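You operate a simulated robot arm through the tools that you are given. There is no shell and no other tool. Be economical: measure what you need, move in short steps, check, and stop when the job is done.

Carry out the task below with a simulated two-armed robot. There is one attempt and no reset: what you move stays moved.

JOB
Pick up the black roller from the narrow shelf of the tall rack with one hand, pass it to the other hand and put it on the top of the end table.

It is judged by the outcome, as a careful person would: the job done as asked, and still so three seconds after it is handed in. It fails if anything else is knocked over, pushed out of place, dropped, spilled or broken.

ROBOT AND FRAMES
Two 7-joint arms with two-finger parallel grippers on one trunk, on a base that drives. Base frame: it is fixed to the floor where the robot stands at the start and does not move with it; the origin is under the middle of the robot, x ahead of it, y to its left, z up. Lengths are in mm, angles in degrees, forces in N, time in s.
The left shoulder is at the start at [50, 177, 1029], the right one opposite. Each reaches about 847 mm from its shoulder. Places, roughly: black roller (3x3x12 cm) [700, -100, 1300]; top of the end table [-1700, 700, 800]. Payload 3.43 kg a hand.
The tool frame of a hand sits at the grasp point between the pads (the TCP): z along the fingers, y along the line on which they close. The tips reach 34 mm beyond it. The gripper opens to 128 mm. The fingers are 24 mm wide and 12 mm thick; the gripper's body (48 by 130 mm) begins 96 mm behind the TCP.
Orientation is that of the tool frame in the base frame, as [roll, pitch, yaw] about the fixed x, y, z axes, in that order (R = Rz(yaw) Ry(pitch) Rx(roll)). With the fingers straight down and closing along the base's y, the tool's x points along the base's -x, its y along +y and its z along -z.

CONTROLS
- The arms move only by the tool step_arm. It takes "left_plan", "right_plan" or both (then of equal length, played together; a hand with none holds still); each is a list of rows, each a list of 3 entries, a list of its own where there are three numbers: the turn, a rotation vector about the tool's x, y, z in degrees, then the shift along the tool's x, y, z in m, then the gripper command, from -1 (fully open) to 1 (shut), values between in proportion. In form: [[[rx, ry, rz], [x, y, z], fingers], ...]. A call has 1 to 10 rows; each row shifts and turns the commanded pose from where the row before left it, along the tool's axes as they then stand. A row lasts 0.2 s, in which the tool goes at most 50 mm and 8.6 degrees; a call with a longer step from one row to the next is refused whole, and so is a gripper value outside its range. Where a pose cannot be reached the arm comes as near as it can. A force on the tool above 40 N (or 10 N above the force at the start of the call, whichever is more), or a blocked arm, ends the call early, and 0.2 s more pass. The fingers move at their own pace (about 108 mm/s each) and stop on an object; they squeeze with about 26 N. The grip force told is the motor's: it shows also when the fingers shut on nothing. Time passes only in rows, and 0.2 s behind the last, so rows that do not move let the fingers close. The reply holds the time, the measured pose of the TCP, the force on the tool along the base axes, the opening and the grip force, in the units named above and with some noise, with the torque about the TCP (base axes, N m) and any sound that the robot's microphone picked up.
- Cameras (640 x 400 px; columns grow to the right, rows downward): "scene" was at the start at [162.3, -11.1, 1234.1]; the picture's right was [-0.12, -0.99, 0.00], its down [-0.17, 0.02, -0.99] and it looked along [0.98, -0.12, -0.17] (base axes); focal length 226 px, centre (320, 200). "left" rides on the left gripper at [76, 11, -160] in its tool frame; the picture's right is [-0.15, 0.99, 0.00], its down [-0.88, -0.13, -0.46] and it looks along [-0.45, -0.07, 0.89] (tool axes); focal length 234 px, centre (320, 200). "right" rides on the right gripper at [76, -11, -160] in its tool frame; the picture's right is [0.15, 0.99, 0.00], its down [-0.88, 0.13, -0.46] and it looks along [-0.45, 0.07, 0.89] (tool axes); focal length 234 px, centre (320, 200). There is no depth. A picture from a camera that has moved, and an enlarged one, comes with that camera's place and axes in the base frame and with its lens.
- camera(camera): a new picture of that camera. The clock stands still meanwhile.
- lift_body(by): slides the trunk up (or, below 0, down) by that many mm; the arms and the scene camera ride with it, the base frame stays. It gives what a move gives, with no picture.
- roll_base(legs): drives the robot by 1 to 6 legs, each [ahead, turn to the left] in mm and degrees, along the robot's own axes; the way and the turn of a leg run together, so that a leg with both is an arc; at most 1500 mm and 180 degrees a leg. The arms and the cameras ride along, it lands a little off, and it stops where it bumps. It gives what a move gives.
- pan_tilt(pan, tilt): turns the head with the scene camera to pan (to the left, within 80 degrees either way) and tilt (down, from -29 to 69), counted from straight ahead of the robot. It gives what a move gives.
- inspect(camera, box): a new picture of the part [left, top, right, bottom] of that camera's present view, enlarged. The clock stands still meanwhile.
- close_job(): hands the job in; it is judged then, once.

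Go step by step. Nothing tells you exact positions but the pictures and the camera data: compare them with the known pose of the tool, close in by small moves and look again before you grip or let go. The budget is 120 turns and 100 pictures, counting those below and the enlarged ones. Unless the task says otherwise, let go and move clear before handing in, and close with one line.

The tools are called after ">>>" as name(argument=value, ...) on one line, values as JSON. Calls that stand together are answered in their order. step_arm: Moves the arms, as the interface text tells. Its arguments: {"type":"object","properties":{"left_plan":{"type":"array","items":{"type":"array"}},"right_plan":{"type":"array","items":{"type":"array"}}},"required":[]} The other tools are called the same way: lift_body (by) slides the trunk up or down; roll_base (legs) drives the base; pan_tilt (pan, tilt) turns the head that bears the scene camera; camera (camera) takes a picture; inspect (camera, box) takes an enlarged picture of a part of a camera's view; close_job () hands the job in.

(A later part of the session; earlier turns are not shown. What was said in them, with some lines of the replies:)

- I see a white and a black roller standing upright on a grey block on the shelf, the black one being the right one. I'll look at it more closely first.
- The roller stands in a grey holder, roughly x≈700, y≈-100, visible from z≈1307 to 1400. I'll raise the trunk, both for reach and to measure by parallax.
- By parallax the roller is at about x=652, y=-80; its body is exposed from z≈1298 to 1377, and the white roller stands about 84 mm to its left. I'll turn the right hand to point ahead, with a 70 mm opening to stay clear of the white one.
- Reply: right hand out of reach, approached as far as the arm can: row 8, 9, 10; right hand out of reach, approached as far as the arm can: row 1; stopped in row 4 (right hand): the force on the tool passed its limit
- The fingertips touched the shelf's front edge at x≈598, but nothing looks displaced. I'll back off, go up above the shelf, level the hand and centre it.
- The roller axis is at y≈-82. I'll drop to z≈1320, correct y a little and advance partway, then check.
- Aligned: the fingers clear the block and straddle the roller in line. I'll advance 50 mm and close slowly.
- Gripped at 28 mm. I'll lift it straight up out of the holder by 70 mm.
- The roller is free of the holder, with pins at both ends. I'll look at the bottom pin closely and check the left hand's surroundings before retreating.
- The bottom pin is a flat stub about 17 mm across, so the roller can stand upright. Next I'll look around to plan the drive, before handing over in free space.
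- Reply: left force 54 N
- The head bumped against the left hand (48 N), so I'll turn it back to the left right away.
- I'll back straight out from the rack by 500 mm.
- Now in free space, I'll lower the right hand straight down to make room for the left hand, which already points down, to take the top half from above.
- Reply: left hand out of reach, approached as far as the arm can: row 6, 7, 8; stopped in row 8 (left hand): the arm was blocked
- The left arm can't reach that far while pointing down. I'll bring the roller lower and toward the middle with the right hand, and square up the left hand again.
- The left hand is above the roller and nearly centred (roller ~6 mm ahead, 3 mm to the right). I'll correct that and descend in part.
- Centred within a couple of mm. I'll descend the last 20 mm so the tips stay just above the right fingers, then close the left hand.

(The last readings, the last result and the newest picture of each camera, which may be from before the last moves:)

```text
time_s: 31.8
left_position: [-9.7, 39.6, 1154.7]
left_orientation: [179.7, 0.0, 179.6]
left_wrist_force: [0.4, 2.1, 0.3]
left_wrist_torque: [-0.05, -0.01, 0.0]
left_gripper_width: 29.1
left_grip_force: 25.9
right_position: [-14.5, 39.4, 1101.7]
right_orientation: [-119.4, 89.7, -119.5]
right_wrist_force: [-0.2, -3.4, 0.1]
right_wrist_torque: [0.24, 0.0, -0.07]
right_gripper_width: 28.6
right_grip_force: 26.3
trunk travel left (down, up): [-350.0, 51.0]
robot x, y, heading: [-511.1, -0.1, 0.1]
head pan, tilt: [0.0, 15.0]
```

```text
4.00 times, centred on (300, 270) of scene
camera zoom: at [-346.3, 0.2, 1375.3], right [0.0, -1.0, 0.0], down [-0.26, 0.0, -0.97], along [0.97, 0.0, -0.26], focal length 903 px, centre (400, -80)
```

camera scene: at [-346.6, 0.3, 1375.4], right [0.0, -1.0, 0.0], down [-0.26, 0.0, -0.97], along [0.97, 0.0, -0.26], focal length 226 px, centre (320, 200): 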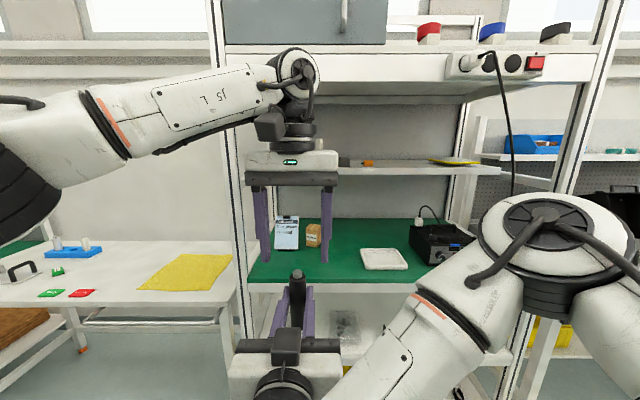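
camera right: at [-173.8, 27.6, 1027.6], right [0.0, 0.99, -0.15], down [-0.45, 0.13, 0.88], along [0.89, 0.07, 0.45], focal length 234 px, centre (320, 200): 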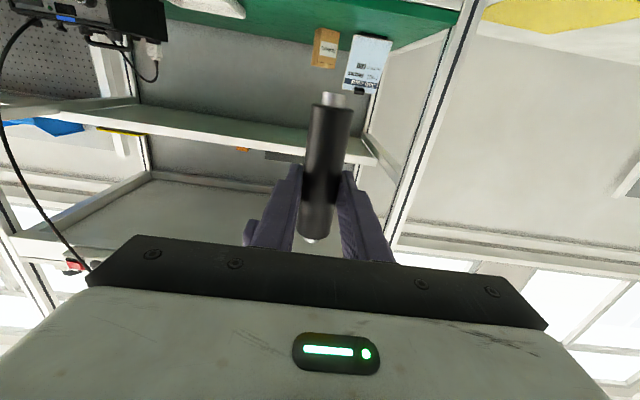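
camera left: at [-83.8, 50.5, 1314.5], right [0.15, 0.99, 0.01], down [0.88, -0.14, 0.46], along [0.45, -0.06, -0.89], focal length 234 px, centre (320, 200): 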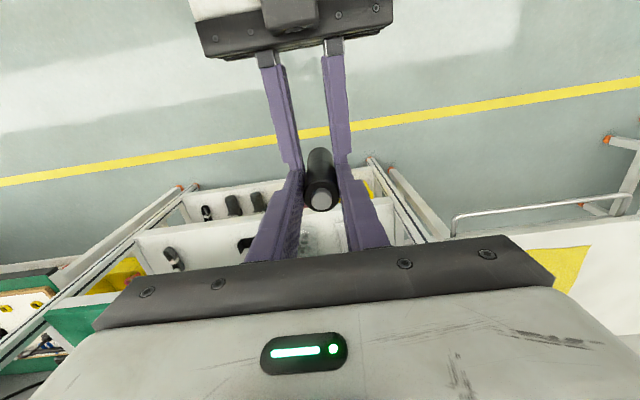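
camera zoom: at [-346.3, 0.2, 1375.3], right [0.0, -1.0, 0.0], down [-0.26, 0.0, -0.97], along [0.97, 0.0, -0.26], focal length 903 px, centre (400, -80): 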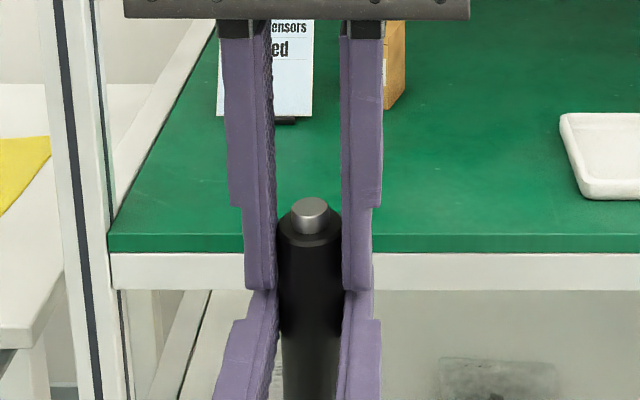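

The left hand holds it at 29 mm and 26 N. I'll open the right hand and drop it straight down, clear of the roller.

>>> step_arm(right_plan=[[[0, 0, 0], [0, 0, 0], 0.4], [[0, 0, 0], [0, 0, 0], 0], [[0, 0, 0], [0, 0, 0], -0.1], [[0, 0, 0], [0.02, 0, 0], -0.1], [[0, 0, 0], [0.03, 0, 0], -0.1], [[0, 0, 0], [0.03, 0, 0], -0.1], [[0, 0, 0], [0.03, 0, 0], -0.1]])

>>> camera(camera="left")

>>> camera(camera="scene")

```text
time_s: 33.4
left_position: [-9.1, 40.1, 1153.3]
left_orientation: [179.7, 0.1, 179.6]
left_wrist_force: [0.1, 1.1, -0.7]
left_wrist_torque: [-0.02, 0.02, 0.03]
left_gripper_width: 28.8
left_grip_force: 26.0
right_position: [-13.8, 37.8, 993.1]
right_orientation: [-116.4, 89.7, -116.4]
right_wrist_force: [0.5, -0.7, -0.3]
right_wrist_torque: [-0.02, 0.01, 0.01]
right_gripper_width: 70.4
right_grip_force: 0.0
trunk travel left (down, up): [-350.0, 51.0]
robot x, y, heading: [-510.3, 2.4, -0.1]
head pan, tilt: [0.0, 15.0]
```

```text
60 pictures are left
camera left: at [-83.8, 50.6, 1314.5], right [0.15, 0.99, 0.0], down [0.88, -0.14, 0.45], along [0.45, -0.07, -0.89], focal length 234 px, centre (320, 200)
```

left: 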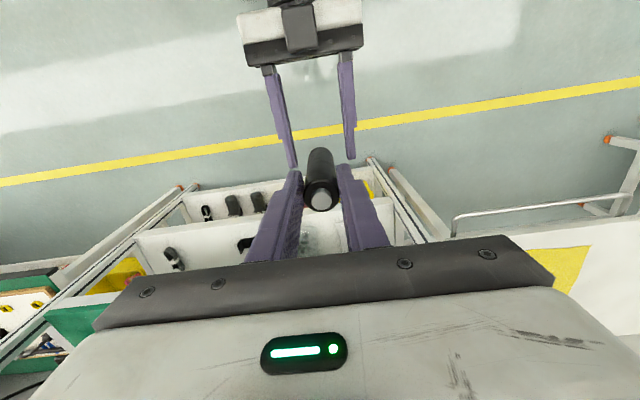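

```text
59 pictures are left
camera scene: at [-346.1, 0.4, 1375.3], right [0.0, -1.0, 0.0], down [-0.26, 0.0, -0.97], along [0.97, 0.0, -0.26], focal length 226 px, centre (320, 200)
```

scene: 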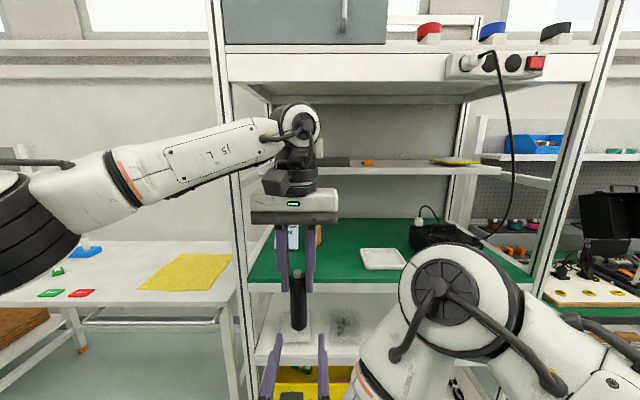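

The handover worked: the left hand holds the roller upright and alone. I'll move the right hand aside, point it down again, and carry it compact.

>>> step_arm(right_plan=[[[0, 0, 0], [0, -0.045, 0], -0.1], [[0, 0, 0], [0, -0.045, 0], -0.1], [[0, 0, 0], [0, -0.045, 0], -0.1], [[0, 0, 0], [0, -0.045, 0], -0.1], [[0, 0, 0], [0, -0.045, 0], -0.1], [[0, 0, 0], [0, -0.045, 0], -0.1], [[0, 8.4, 0], [-0.03, 0, 0], -0.1], [[0, 8.4, 0], [-0.03, 0, 0], -0.1], [[0, 8.4, 0], [-0.03, 0, 0], -0.1], [[0, 8.4, 0], [-0.03, 0, 0], -0.1]])

>>> step_arm(right_plan=[[[0, 8.4, 0], [0, 0, 0], 0.5], [[0, 8.4, 0], [0, 0, 0], 0.5], [[0, 8.4, 0], [0, 0, 0], 0.5], [[0, 8.4, 0], [0, 0, 0], 0.5], [[0, 8.4, 0], [0, 0, 0], 0.5], [[0, 8.4, 0], [0, 0, 0], 0.5], [[0, 6, 0], [0, 0, -0.04], 0.5], [[0, 0, 0], [0, 0, -0.04], 0.5], [[0, 0, 0], [0, 0, -0.04], 0.5]])

```text
time_s: 35.6
left_position: [-8.7, 39.0, 1153.6]
left_orientation: [179.8, 0.0, 179.6]
left_wrist_force: [1.1, -0.3, -0.2]
left_wrist_torque: [0.03, 0.01, 0.01]
left_gripper_width: 28.8
left_grip_force: 26.5
right_position: [-17.3, -114.7, 1173.9]
right_orientation: [-179.8, 56.2, -179.7]
right_wrist_force: [-0.7, 0.3, 0.9]
right_wrist_torque: [0.02, -0.02, 0.0]
right_gripper_width: 70.3
right_grip_force: 0.1
right hand out of reach, approached as far as the arm can: row 3, 4, 5, 6, 7
trunk travel left (down, up): [-350.0, 51.0]
robot x, y, heading: [-513.6, -2.4, 0.0]
head pan, tilt: [0.0, 15.0]
```

```text
time_s: 37.6
left_position: [-9.5, 39.9, 1154.0]
left_orientation: [179.8, -0.1, 179.6]
left_wrist_force: [0.2, 0.7, -0.3]
left_wrist_torque: [-0.03, -0.02, -0.02]
left_gripper_width: 29.2
left_grip_force: 26.1
right_position: [-22.6, -112.3, 1292.2]
right_orientation: [-179.7, 0.0, -179.9]
right_wrist_force: [-0.1, 0.3, -0.8]
right_wrist_torque: [0.0, -0.01, -0.01]
right_gripper_width: 31.8
right_grip_force: 0.2
trunk travel left (down, up): [-350.0, 51.0]
robot x, y, heading: [-511.0, 4.1, 0.2]
head pan, tilt: [0.0, 15.0]
```

>>> step_arm(right_plan=[[[0, 0, 0], [0, -0.045, 0], 0.5], [[0, 0, 0], [0, -0.045, 0], 0.5], [[0, 0, 0], [0.02, -0.04, 0], 0.5], [[0, 0, 0], [0.04, 0, 0], 0.5], [[0, 0, 0], [0.04, 0, 0], 0.5]], left_plan=[[[0, 0, 0], [0, 0.02, 0], 1], [[0, 0, 0], [0.01, 0.03, 0], 1], [[0, 0, 0], [0.01, 0.03, 0], 1], [[0, 0, 0], [0.01, 0.03, 0], 1], [[0, 0, 0], [0, 0, 0], 1]])

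>>> camera(camera="scene")

```text
time_s: 38.8
left_position: [-40.8, 147.8, 1154.6]
left_orientation: [179.5, 0.0, 179.6]
left_wrist_force: [0.1, 1.1, -0.4]
left_wrist_torque: [0.03, 0.0, 0.0]
left_gripper_width: 29.1
left_grip_force: 25.9
right_position: [-125.8, -245.2, 1292.7]
right_orientation: [-179.8, -0.1, -179.9]
right_wrist_force: [-0.2, -0.3, -0.3]
right_wrist_torque: [0.03, -0.06, 0.01]
right_gripper_width: 31.9
right_grip_force: 0.1
trunk travel left (down, up): [-350.0, 51.0]
robot x, y, heading: [-511.6, 0.6, 0.0]
head pan, tilt: [0.0, 15.0]
```

```text
58 pictures are left
camera scene: at [-347.1, -0.8, 1375.4], right [0.0, -1.0, 0.0], down [-0.26, 0.0, -0.97], along [0.97, 0.0, -0.26], focal length 226 px, centre (320, 200)
```

scene: 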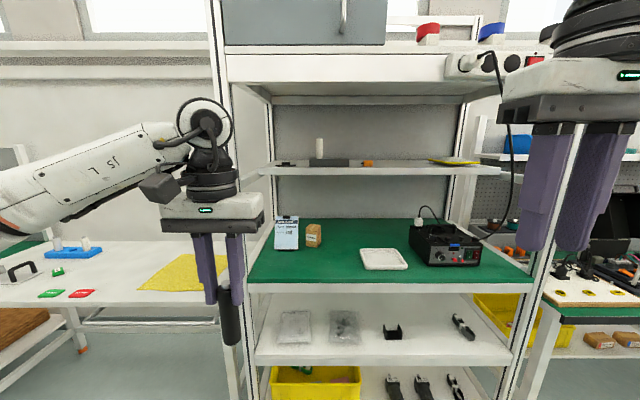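

Everything is stable and the surroundings are open. I'll turn 90° to the left and look for the end table.

>>> roll_base(legs=[[0, 90]])

>>> pan_tilt(pan=55, tilt=25)

>>> camera(camera="scene")

```text
time_s: 43.0
left_position: [-659.4, 469.5, 1154.2]
left_orientation: [179.6, 0.0, -90.6]
left_wrist_force: [0.2, 0.2, 0.5]
left_wrist_torque: [0.02, 0.01, -0.01]
left_gripper_width: 28.9
left_grip_force: 25.9
right_position: [-264.8, 385.6, 1292.8]
right_orientation: [-179.7, -0.2, -90.2]
right_wrist_force: [0.2, -0.3, -0.4]
right_wrist_torque: [0.0, 0.01, 0.02]
right_gripper_width: 32.1
right_grip_force: 0.0
trunk travel left (down, up): [-350.0, 51.0]
robot x, y, heading: [-510.1, -0.2, 90.0]
head pan, tilt: [0.0, 15.0]
```

```text
time_s: 44.2
left_position: [-659.9, 470.4, 1154.2]
left_orientation: [179.7, -0.1, -90.6]
left_wrist_force: [-0.1, -0.5, 0.5]
left_wrist_torque: [-0.01, 0.03, 0.02]
left_gripper_width: 29.1
left_grip_force: 25.9
right_position: [-264.0, 385.2, 1293.1]
right_orientation: [-179.8, -0.1, -90.2]
right_wrist_force: [-0.1, 0.5, 0.0]
right_wrist_torque: [0.03, 0.03, -0.02]
right_gripper_width: 32.2
right_grip_force: 0.1
trunk travel left (down, up): [-350.0, 51.0]
robot x, y, heading: [-509.5, 0.3, 89.9]
head pan, tilt: [55.0, 25.0]
```

```text
57 pictures are left
camera scene: at [-584.9, 123.2, 1359.1], right [0.58, 0.82, 0.0], down [0.35, -0.24, -0.91], along [-0.74, 0.52, -0.42], focal length 226 px, centre (320, 200)
```

scene: 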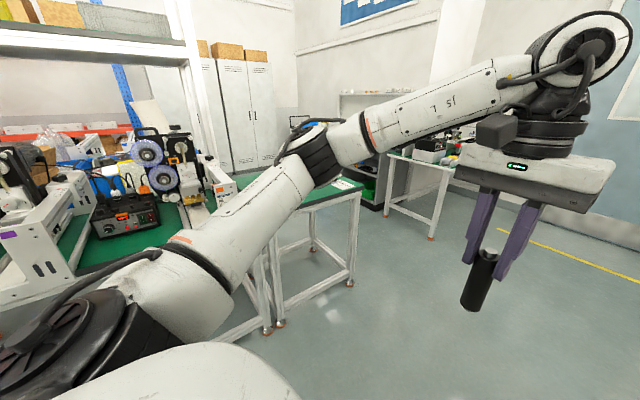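

The end table is the small green-topped one next to the cluttered bench; its near edge looks to be at x≈-1560, y≈500–1100. I'll drive up beside it and face it.

>>> roll_base(legs=[[880, 0], [0, 90]])

>>> pan_tilt(pan=0, tilt=25)

>>> camera(camera="scene")

```text
time_s: 52.7
left_position: [-975.9, 728.2, 1154.0]
left_orientation: [179.8, 0.0, -0.3]
left_wrist_force: [0.4, 0.3, -0.1]
left_wrist_torque: [-0.03, -0.02, 0.0]
left_gripper_width: 28.9
left_grip_force: 25.6
right_position: [-892.3, 1123.7, 1293.6]
right_orientation: [-179.7, -0.1, 0.1]
right_wrist_force: [-0.6, -0.9, 1.0]
right_wrist_torque: [0.0, 0.05, 0.02]
right_gripper_width: 32.1
right_grip_force: 0.1
trunk travel left (down, up): [-350.0, 51.0]
robot x, y, heading: [-508.5, 879.8, -179.7]
head pan, tilt: [55.0, 25.0]
```

```text
time_s: 54.0
left_position: [-975.8, 728.9, 1154.0]
left_orientation: [179.7, 0.0, -0.4]
left_wrist_force: [0.2, 0.1, 0.1]
left_wrist_torque: [-0.04, -0.02, 0.0]
left_gripper_width: 29.1
left_grip_force: 25.8
right_position: [-892.2, 1123.5, 1292.7]
right_orientation: [-179.8, -0.1, 0.1]
right_wrist_force: [0.1, 0.8, -0.6]
right_wrist_torque: [-0.02, 0.0, -0.01]
right_gripper_width: 32.1
right_grip_force: 0.1
trunk travel left (down, up): [-350.0, 51.0]
robot x, y, heading: [-506.7, 880.5, -179.8]
head pan, tilt: [0.0, 25.0]
```

```text
56 pictures are left
camera scene: at [-668.3, 879.7, 1359.1], right [0.0, 1.0, 0.0], down [0.42, 0.0, -0.91], along [-0.91, 0.0, -0.42], focal length 226 px, centre (320, 200)
```

scene: 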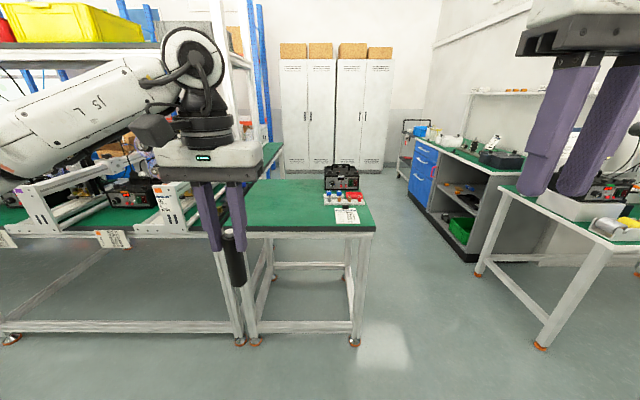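

The end table's front edge is at x≈-1543, y≈540–1130; its front-left part is free, while a box and cards stand to the right and back. I'll aim for about (-1620, 790), shifting the arm a little and driving up with the hand still high.

>>> step_arm(left_plan=[[[0, 0, 0], [0, -0.03, 0], 1], [[0, 0, 0], [0, -0.03, 0], 1]])

>>> roll_base(legs=[[620, 0]])

>>> pan_tilt(pan=0, tilt=35)

>>> camera(camera="scene")

>>> camera(camera="left")

```text
time_s: 54.6
left_position: [-977.2, 788.8, 1154.5]
left_orientation: [179.7, 0.0, -0.3]
left_wrist_force: [-0.8, 0.0, 0.6]
left_wrist_torque: [-0.03, -0.04, 0.0]
left_gripper_width: 28.9
left_grip_force: 26.0
right_position: [-892.7, 1124.3, 1292.9]
right_orientation: [-179.7, 0.0, 0.1]
right_wrist_force: [0.6, -0.5, -1.1]
right_wrist_torque: [-0.02, -0.02, 0.0]
right_gripper_width: 32.1
right_grip_force: 0.0
trunk travel left (down, up): [-350.0, 51.0]
robot x, y, heading: [-507.6, 878.2, -179.9]
head pan, tilt: [0.0, 25.0]
```

```text
time_s: 58.0
left_position: [-1585.1, 782.3, 1154.6]
left_orientation: [179.7, 0.0, -0.1]
left_wrist_force: [0.6, 0.6, 0.3]
left_wrist_torque: [0.01, -0.05, 0.01]
left_gripper_width: 28.9
left_grip_force: 25.9
right_position: [-1503.1, 1118.3, 1292.6]
right_orientation: [-179.8, -0.1, 0.5]
right_wrist_force: [-0.6, 1.0, -0.7]
right_wrist_torque: [0.0, -0.02, -0.03]
right_gripper_width: 31.9
right_grip_force: 0.0
trunk travel left (down, up): [-350.0, 51.0]
robot x, y, heading: [-1114.7, 873.2, -179.4]
head pan, tilt: [0.0, 25.0]
```

```text
time_s: 58.7
left_position: [-1584.8, 781.8, 1154.6]
left_orientation: [179.7, 0.0, 0.0]
left_wrist_force: [0.5, -0.4, 0.2]
left_wrist_torque: [-0.02, 0.01, -0.05]
left_gripper_width: 29.1
left_grip_force: 25.9
right_position: [-1504.2, 1118.2, 1293.6]
right_orientation: [-179.8, -0.1, 0.4]
right_wrist_force: [0.0, 0.8, 0.9]
right_wrist_torque: [0.03, 0.03, -0.01]
right_gripper_width: 32.0
right_grip_force: 0.0
trunk travel left (down, up): [-350.0, 51.0]
robot x, y, heading: [-1113.6, 875.9, -179.5]
head pan, tilt: [0.0, 35.0]
```

```text
55 pictures are left
camera scene: at [-1273.2, 875.3, 1343.4], right [-0.01, 1.0, 0.0], down [0.57, 0.01, -0.82], along [-0.82, -0.01, -0.57], focal length 226 px, centre (320, 200)
```

scene: 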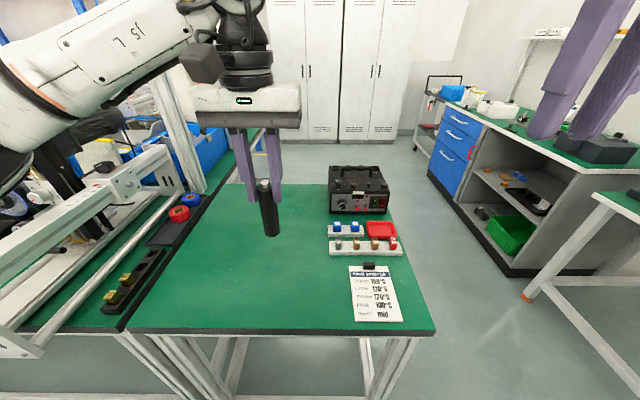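

```text
54 pictures are left
camera left: at [-1508.4, 771.5, 1314.9], right [-0.15, -0.99, 0.01], down [-0.88, 0.13, 0.46], along [-0.45, 0.06, -0.89], focal length 234 px, centre (320, 200)
```

left: 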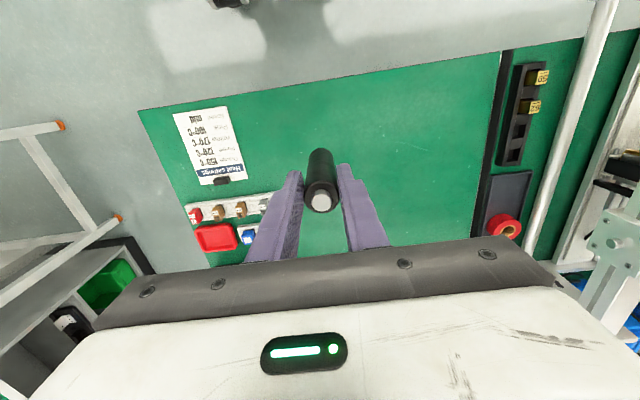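

The table top spans about x -1520 to -2168 and y 455 to 1139, with free space under the hand. Lowering could bring my left elbow near the rig on the neighbouring bench, so I'll check that side first.

>>> pan_tilt(pan=50, tilt=30)

>>> camera(camera="scene")

```text
time_s: 59.9
left_position: [-1585.2, 781.8, 1154.8]
left_orientation: [179.7, 0.0, 0.0]
left_wrist_force: [0.4, -0.7, 0.4]
left_wrist_torque: [-0.04, -0.03, 0.0]
left_gripper_width: 28.8
left_grip_force: 26.1
right_position: [-1502.3, 1117.9, 1292.9]
right_orientation: [-179.9, -0.1, 0.6]
right_wrist_force: [0.1, 0.5, 0.3]
right_wrist_torque: [0.02, 0.0, 0.0]
right_gripper_width: 31.9
right_grip_force: 0.1
trunk travel left (down, up): [-350.0, 51.0]
robot x, y, heading: [-1114.1, 875.3, -179.5]
head pan, tilt: [50.0, 30.0]
```

```text
53 pictures are left
camera scene: at [-1242.8, 806.3, 1351.1], right [-0.77, 0.64, 0.0], down [0.32, 0.39, -0.87], along [-0.55, -0.67, -0.5], focal length 226 px, centre (320, 200)
```

scene: 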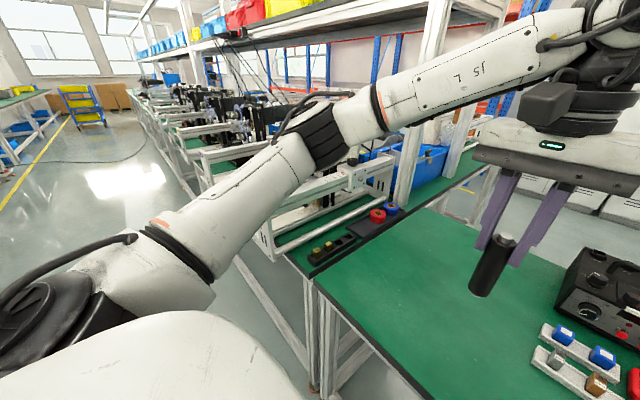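

The elbow is about (-1505, 485) and would come close to the rig when lowered. I'll shift the robot about 90 mm to its right by a short back-and-forth, with the hand still high.

>>> roll_base(legs=[[-150, 0], [0, 12], [-450, 0], [0, -12], [615, 0]])

>>> camera(camera="scene")

>>> camera(camera="left")

```text
time_s: 68.1
left_position: [-1613.4, 877.3, 1154.8]
left_orientation: [179.7, 0.0, -0.2]
left_wrist_force: [-0.2, -0.6, -1.3]
left_wrist_torque: [-0.02, -0.03, 0.04]
left_gripper_width: 29.3
left_grip_force: 25.7
right_position: [-1530.0, 1212.0, 1293.9]
right_orientation: [-179.8, -0.1, 0.2]
right_wrist_force: [0.7, -0.1, -1.5]
right_wrist_torque: [-0.01, -0.03, -0.02]
right_gripper_width: 32.0
right_grip_force: 0.0
trunk travel left (down, up): [-350.0, 51.0]
robot x, y, heading: [-1139.9, 971.1, -179.7]
head pan, tilt: [50.0, 30.0]
```

```text
52 pictures are left
camera scene: at [-1271.5, 899.0, 1351.0], right [-0.77, 0.64, 0.0], down [0.32, 0.38, -0.87], along [-0.55, -0.67, -0.5], focal length 226 px, centre (320, 200)
```

scene: 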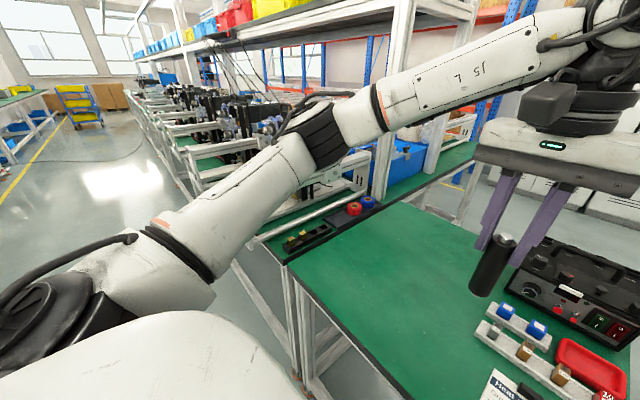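

```text
51 pictures are left
camera left: at [-1537.3, 865.4, 1314.7], right [-0.15, -0.99, 0.01], down [-0.88, 0.14, 0.45], along [-0.45, 0.06, -0.89], focal length 234 px, centre (320, 200)
```

left: 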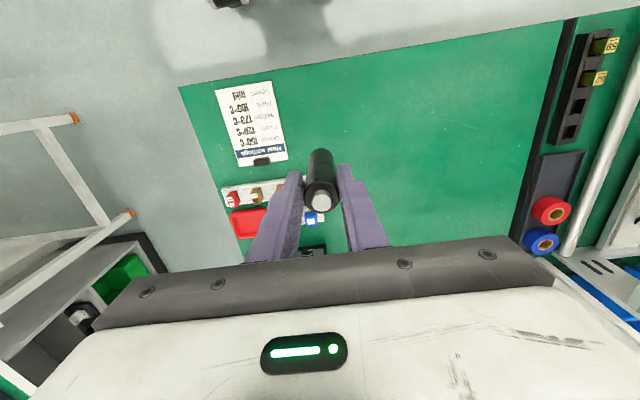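

The spot at (-1613, 877) is clear: the card starts at y≈959 and x≈-1686, the sensors further back. I'll lower the trunk 150 mm and check the elbow and the height.

>>> lift_body(by=-150)

>>> camera(camera="scene")

```text
time_s: 69.9
left_position: [-1614.7, 876.4, 1004.9]
left_orientation: [179.7, 0.1, -0.2]
left_wrist_force: [0.2, -0.1, -0.6]
left_wrist_torque: [0.0, -0.02, 0.0]
left_gripper_width: 28.9
left_grip_force: 25.5
right_position: [-1530.4, 1211.5, 1142.4]
right_orientation: [-179.7, -0.1, 0.2]
right_wrist_force: [-0.3, 0.2, -0.6]
right_wrist_torque: [0.0, 0.01, 0.0]
right_gripper_width: 31.9
right_grip_force: 0.0
trunk travel left (down, up): [-200.0, 201.0]
robot x, y, heading: [-1145.1, 967.7, -179.8]
head pan, tilt: [50.0, 30.0]
```

```text
50 pictures are left
camera scene: at [-1271.0, 899.0, 1201.2], right [-0.77, 0.64, 0.0], down [0.32, 0.38, -0.87], along [-0.55, -0.67, -0.5], focal length 226 px, centre (320, 200)
```

scene: 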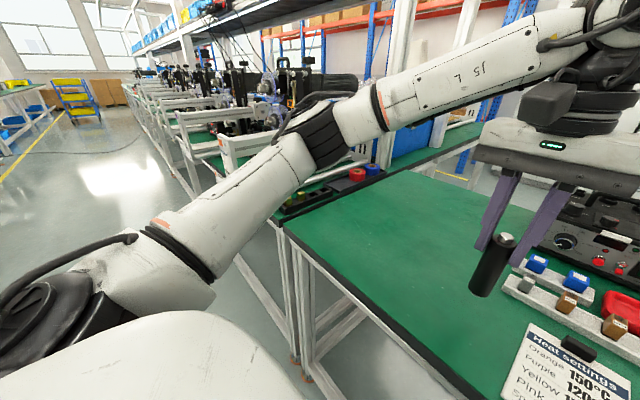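

>>> lift_body(by=-55)

>>> pan_tilt(pan=12, tilt=35)

>>> camera(camera="scene")

>>> camera(camera="left")

```text
time_s: 70.8
left_position: [-1611.9, 875.7, 952.8]
left_orientation: [179.8, 0.5, -0.2]
left_wrist_force: [-1.7, -2.5, 32.5]
left_wrist_torque: [-0.28, 0.52, 0.06]
left_gripper_width: 28.9
left_grip_force: 26.0
right_position: [-1527.9, 1212.8, 1089.8]
right_orientation: [-179.8, 0.1, 0.2]
right_wrist_force: [0.4, -0.4, 0.2]
right_wrist_torque: [0.02, 0.01, 0.02]
right_gripper_width: 32.0
right_grip_force: 0.1
trunk travel left (down, up): [-145.0, 256.0]
robot x, y, heading: [-1142.2, 970.4, -179.8]
head pan, tilt: [50.0, 30.0]
```

```text
time_s: 71.9
left_position: [-1612.5, 876.8, 953.2]
left_orientation: [179.8, 0.4, -0.3]
left_wrist_force: [-2.3, -2.5, 31.9]
left_wrist_torque: [-0.3, 0.54, 0.03]
left_gripper_width: 29.3
left_grip_force: 25.9
right_position: [-1528.3, 1211.7, 1089.6]
right_orientation: [-179.8, 0.0, 0.3]
right_wrist_force: [0.9, -0.1, 0.5]
right_wrist_torque: [-0.02, 0.0, 0.01]
right_gripper_width: 31.7
right_grip_force: 0.0
trunk travel left (down, up): [-145.0, 256.0]
robot x, y, heading: [-1142.5, 970.2, -179.5]
head pan, tilt: [12.0, 35.0]
```

```text
49 pictures are left
camera scene: at [-1297.3, 950.0, 1138.7], right [-0.21, 0.98, 0.0], down [0.56, 0.12, -0.82], along [-0.8, -0.17, -0.57], focal length 226 px, centre (320, 200)
```

scene: 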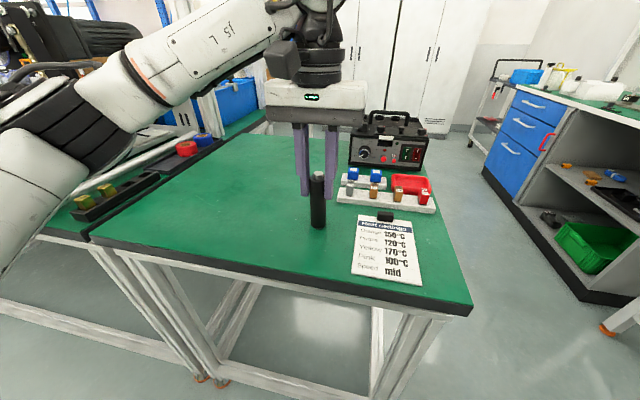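

```text
48 pictures are left
camera left: at [-1534.4, 865.5, 1112.7], right [-0.15, -0.99, 0.0], down [-0.88, 0.14, 0.46], along [-0.46, 0.07, -0.89], focal length 234 px, centre (320, 200)
```

left: 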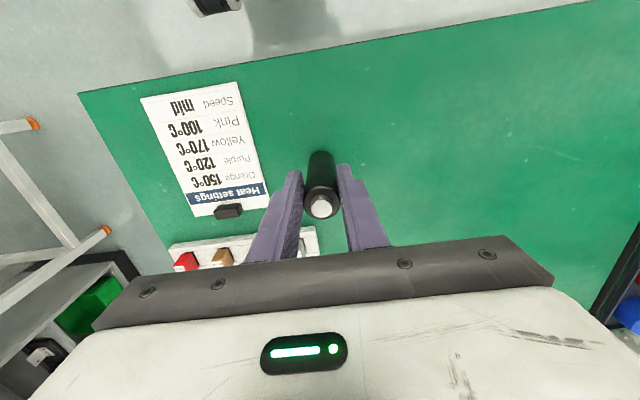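

The wrist shows 32 N upward: the roller is already standing on the table (top at about z=835). I'll ease off by 2.5 mm.

>>> lift_body(by=2.5)

>>> inspect(camera="scene", box=[260, 140, 380, 240])

```text
time_s: 72.4
left_position: [-1611.8, 876.0, 953.2]
left_orientation: [179.7, 0.1, -0.4]
left_wrist_force: [-2.8, -1.6, 21.4]
left_wrist_torque: [-0.04, 0.53, 0.0]
left_gripper_width: 28.9
left_grip_force: 26.0
right_position: [-1528.7, 1212.7, 1091.3]
right_orientation: [-179.9, 0.0, 0.1]
right_wrist_force: [1.3, -0.2, 0.6]
right_wrist_torque: [-0.02, 0.01, 0.02]
right_gripper_width: 31.8
right_grip_force: 0.1
trunk travel left (down, up): [-148.0, 254.0]
robot x, y, heading: [-1143.0, 972.6, -179.7]
head pan, tilt: [12.0, 35.0]
```

```text
4.00 times, centred on (320, 190) of scene
camera zoom: at [-1298.0, 950.1, 1141.0], right [-0.21, 0.98, 0.0], down [0.56, 0.12, -0.82], along [-0.8, -0.17, -0.57], focal length 903 px, centre (320, 240)
```

zoom: 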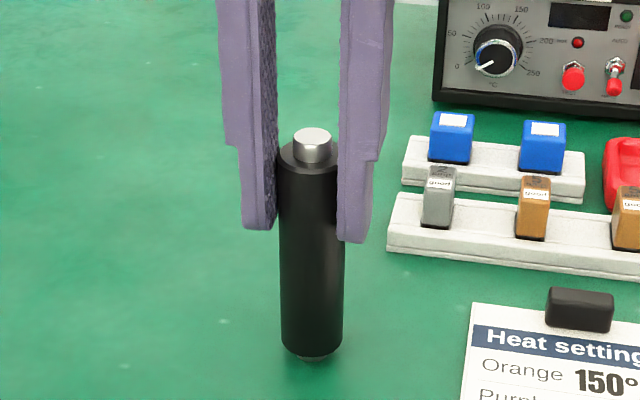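

It stands on its pin, but 21 N remains. I'll ease off further.

>>> lift_body(by=3.5)

```text
time_s: 72.9
left_position: [-1612.6, 874.7, 953.0]
left_orientation: [179.4, -0.3, -0.3]
left_wrist_force: [-0.5, -1.6, -1.1]
left_wrist_torque: [-0.01, -0.02, -0.01]
left_gripper_width: 28.8
left_grip_force: 25.9
right_position: [-1528.8, 1212.3, 1093.4]
right_orientation: [-179.8, -0.1, 0.2]
right_wrist_force: [0.5, 0.4, 0.5]
right_wrist_torque: [-0.03, 0.0, 0.02]
right_gripper_width: 31.7
right_grip_force: 0.1
trunk travel left (down, up): [-151.0, 250.0]
robot x, y, heading: [-1141.8, 961.8, -179.7]
head pan, tilt: [12.0, 35.0]
```

Now it is only lightly resting. I'll make 1 mm of contact and open the fingers gently in small steps.

>>> step_arm(left_plan=[[[0, 0, 0], [0, 0, 0.001], 1], [[0, 0, 0], [0, 0, 0], 0.53], [[0, 0, 0], [0, 0, 0], 0.5], [[0, 0, 0], [0, 0, 0], 0.46], [[0, 0, 0], [0, 0, 0], 0.4], [[0, 0, 0], [0, 0, 0], 0.3], [[0, 0, 0], [0, 0, 0], 0.1], [[0, 0, 0], [0, 0, 0], 0.0]])

>>> camera(camera="left")

>>> inspect(camera="scene", box=[260, 140, 380, 240])

```text
time_s: 74.7
left_position: [-1613.6, 875.4, 954.1]
left_orientation: [179.7, 0.1, -0.2]
left_wrist_force: [0.6, -0.5, -0.5]
left_wrist_torque: [-0.02, -0.05, 0.0]
left_gripper_width: 63.9
left_grip_force: 0.0
right_position: [-1529.0, 1211.4, 1094.4]
right_orientation: [-179.9, -0.1, 0.3]
right_wrist_force: [-0.4, 0.2, 0.0]
right_wrist_torque: [0.02, -0.02, 0.01]
right_gripper_width: 32.0
right_grip_force: 0.0
trunk travel left (down, up): [-151.0, 250.0]
robot x, y, heading: [-1145.0, 968.9, -179.7]
head pan, tilt: [12.0, 35.0]
```

```text
46 pictures are left
camera left: at [-1536.8, 865.7, 1115.0], right [-0.15, -0.99, 0.01], down [-0.88, 0.14, 0.46], along [-0.45, 0.06, -0.89], focal length 234 px, centre (320, 200)
```

left: 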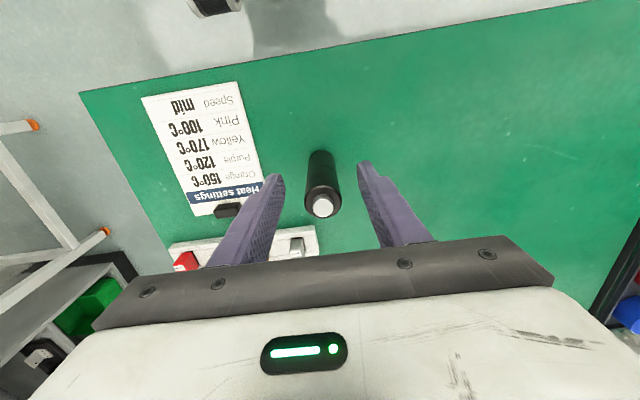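

```text
4.00 times, centred on (320, 190) of scene
camera zoom: at [-1299.2, 949.9, 1144.3], right [-0.21, 0.98, 0.0], down [0.56, 0.12, -0.82], along [-0.8, -0.17, -0.57], focal length 903 px, centre (320, 240)
```

zoom: 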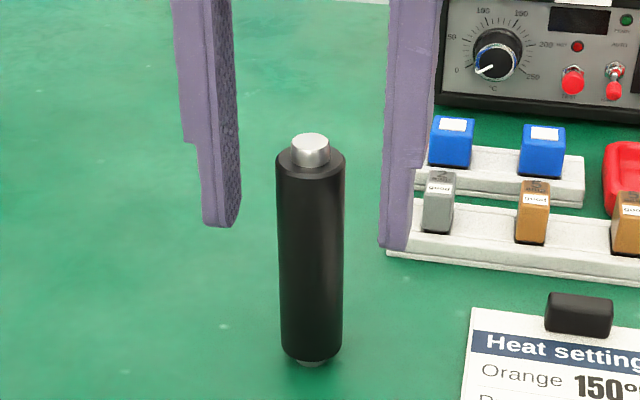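

The roller stands free between the open fingers. I'll raise the left hand straight up, well clear, and check.

>>> step_arm(left_plan=[[[0, 0, 0], [0, 0, -0.015], 0.0], [[0, 0, 0], [0, 0, -0.03], 0.0], [[0, 0, 0], [0, 0, -0.035], 0.0], [[0, 0, 0], [0, 0, -0.035], 0.0], [[0, 0, 0], [0, 0, -0.035], 0.0], [[0, 0, 0], [0, 0, 0], 0.0]])

>>> camera(camera="scene")

```text
time_s: 76.1
left_position: [-1614.0, 877.8, 1105.8]
left_orientation: [179.8, 0.0, -0.3]
left_wrist_force: [0.6, -0.9, -0.1]
left_wrist_torque: [-0.02, -0.03, -0.02]
left_gripper_width: 63.9
left_grip_force: 0.0
right_position: [-1529.0, 1212.5, 1093.4]
right_orientation: [-179.8, 0.0, 0.2]
right_wrist_force: [-0.6, 0.1, -0.2]
right_wrist_torque: [0.0, 0.0, 0.0]
right_gripper_width: 32.0
right_grip_force: 0.0
trunk travel left (down, up): [-151.0, 250.0]
robot x, y, heading: [-1145.0, 964.5, -179.5]
head pan, tilt: [12.0, 35.0]
```

```text
44 pictures are left
camera scene: at [-1299.3, 949.8, 1144.3], right [-0.21, 0.98, 0.0], down [0.56, 0.12, -0.82], along [-0.8, -0.17, -0.57], focal length 226 px, centre (320, 200)
```

scene: 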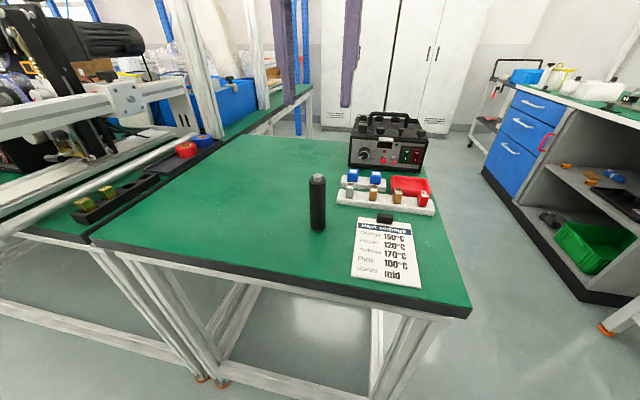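

The roller stands upright on the end table, the hand is clear, and everything else is in place. Handing in.

>>> close_job()

```text
The job is handed in.
```

The black roller went from the shelf to the right hand, then to the left hand, and now stands upright on the end table with both hands clear. Two light bumps happened on the way: the right fingertips touched the shelf edge, and the head pressed against my own left hand. Neither displaced anything that I could see.
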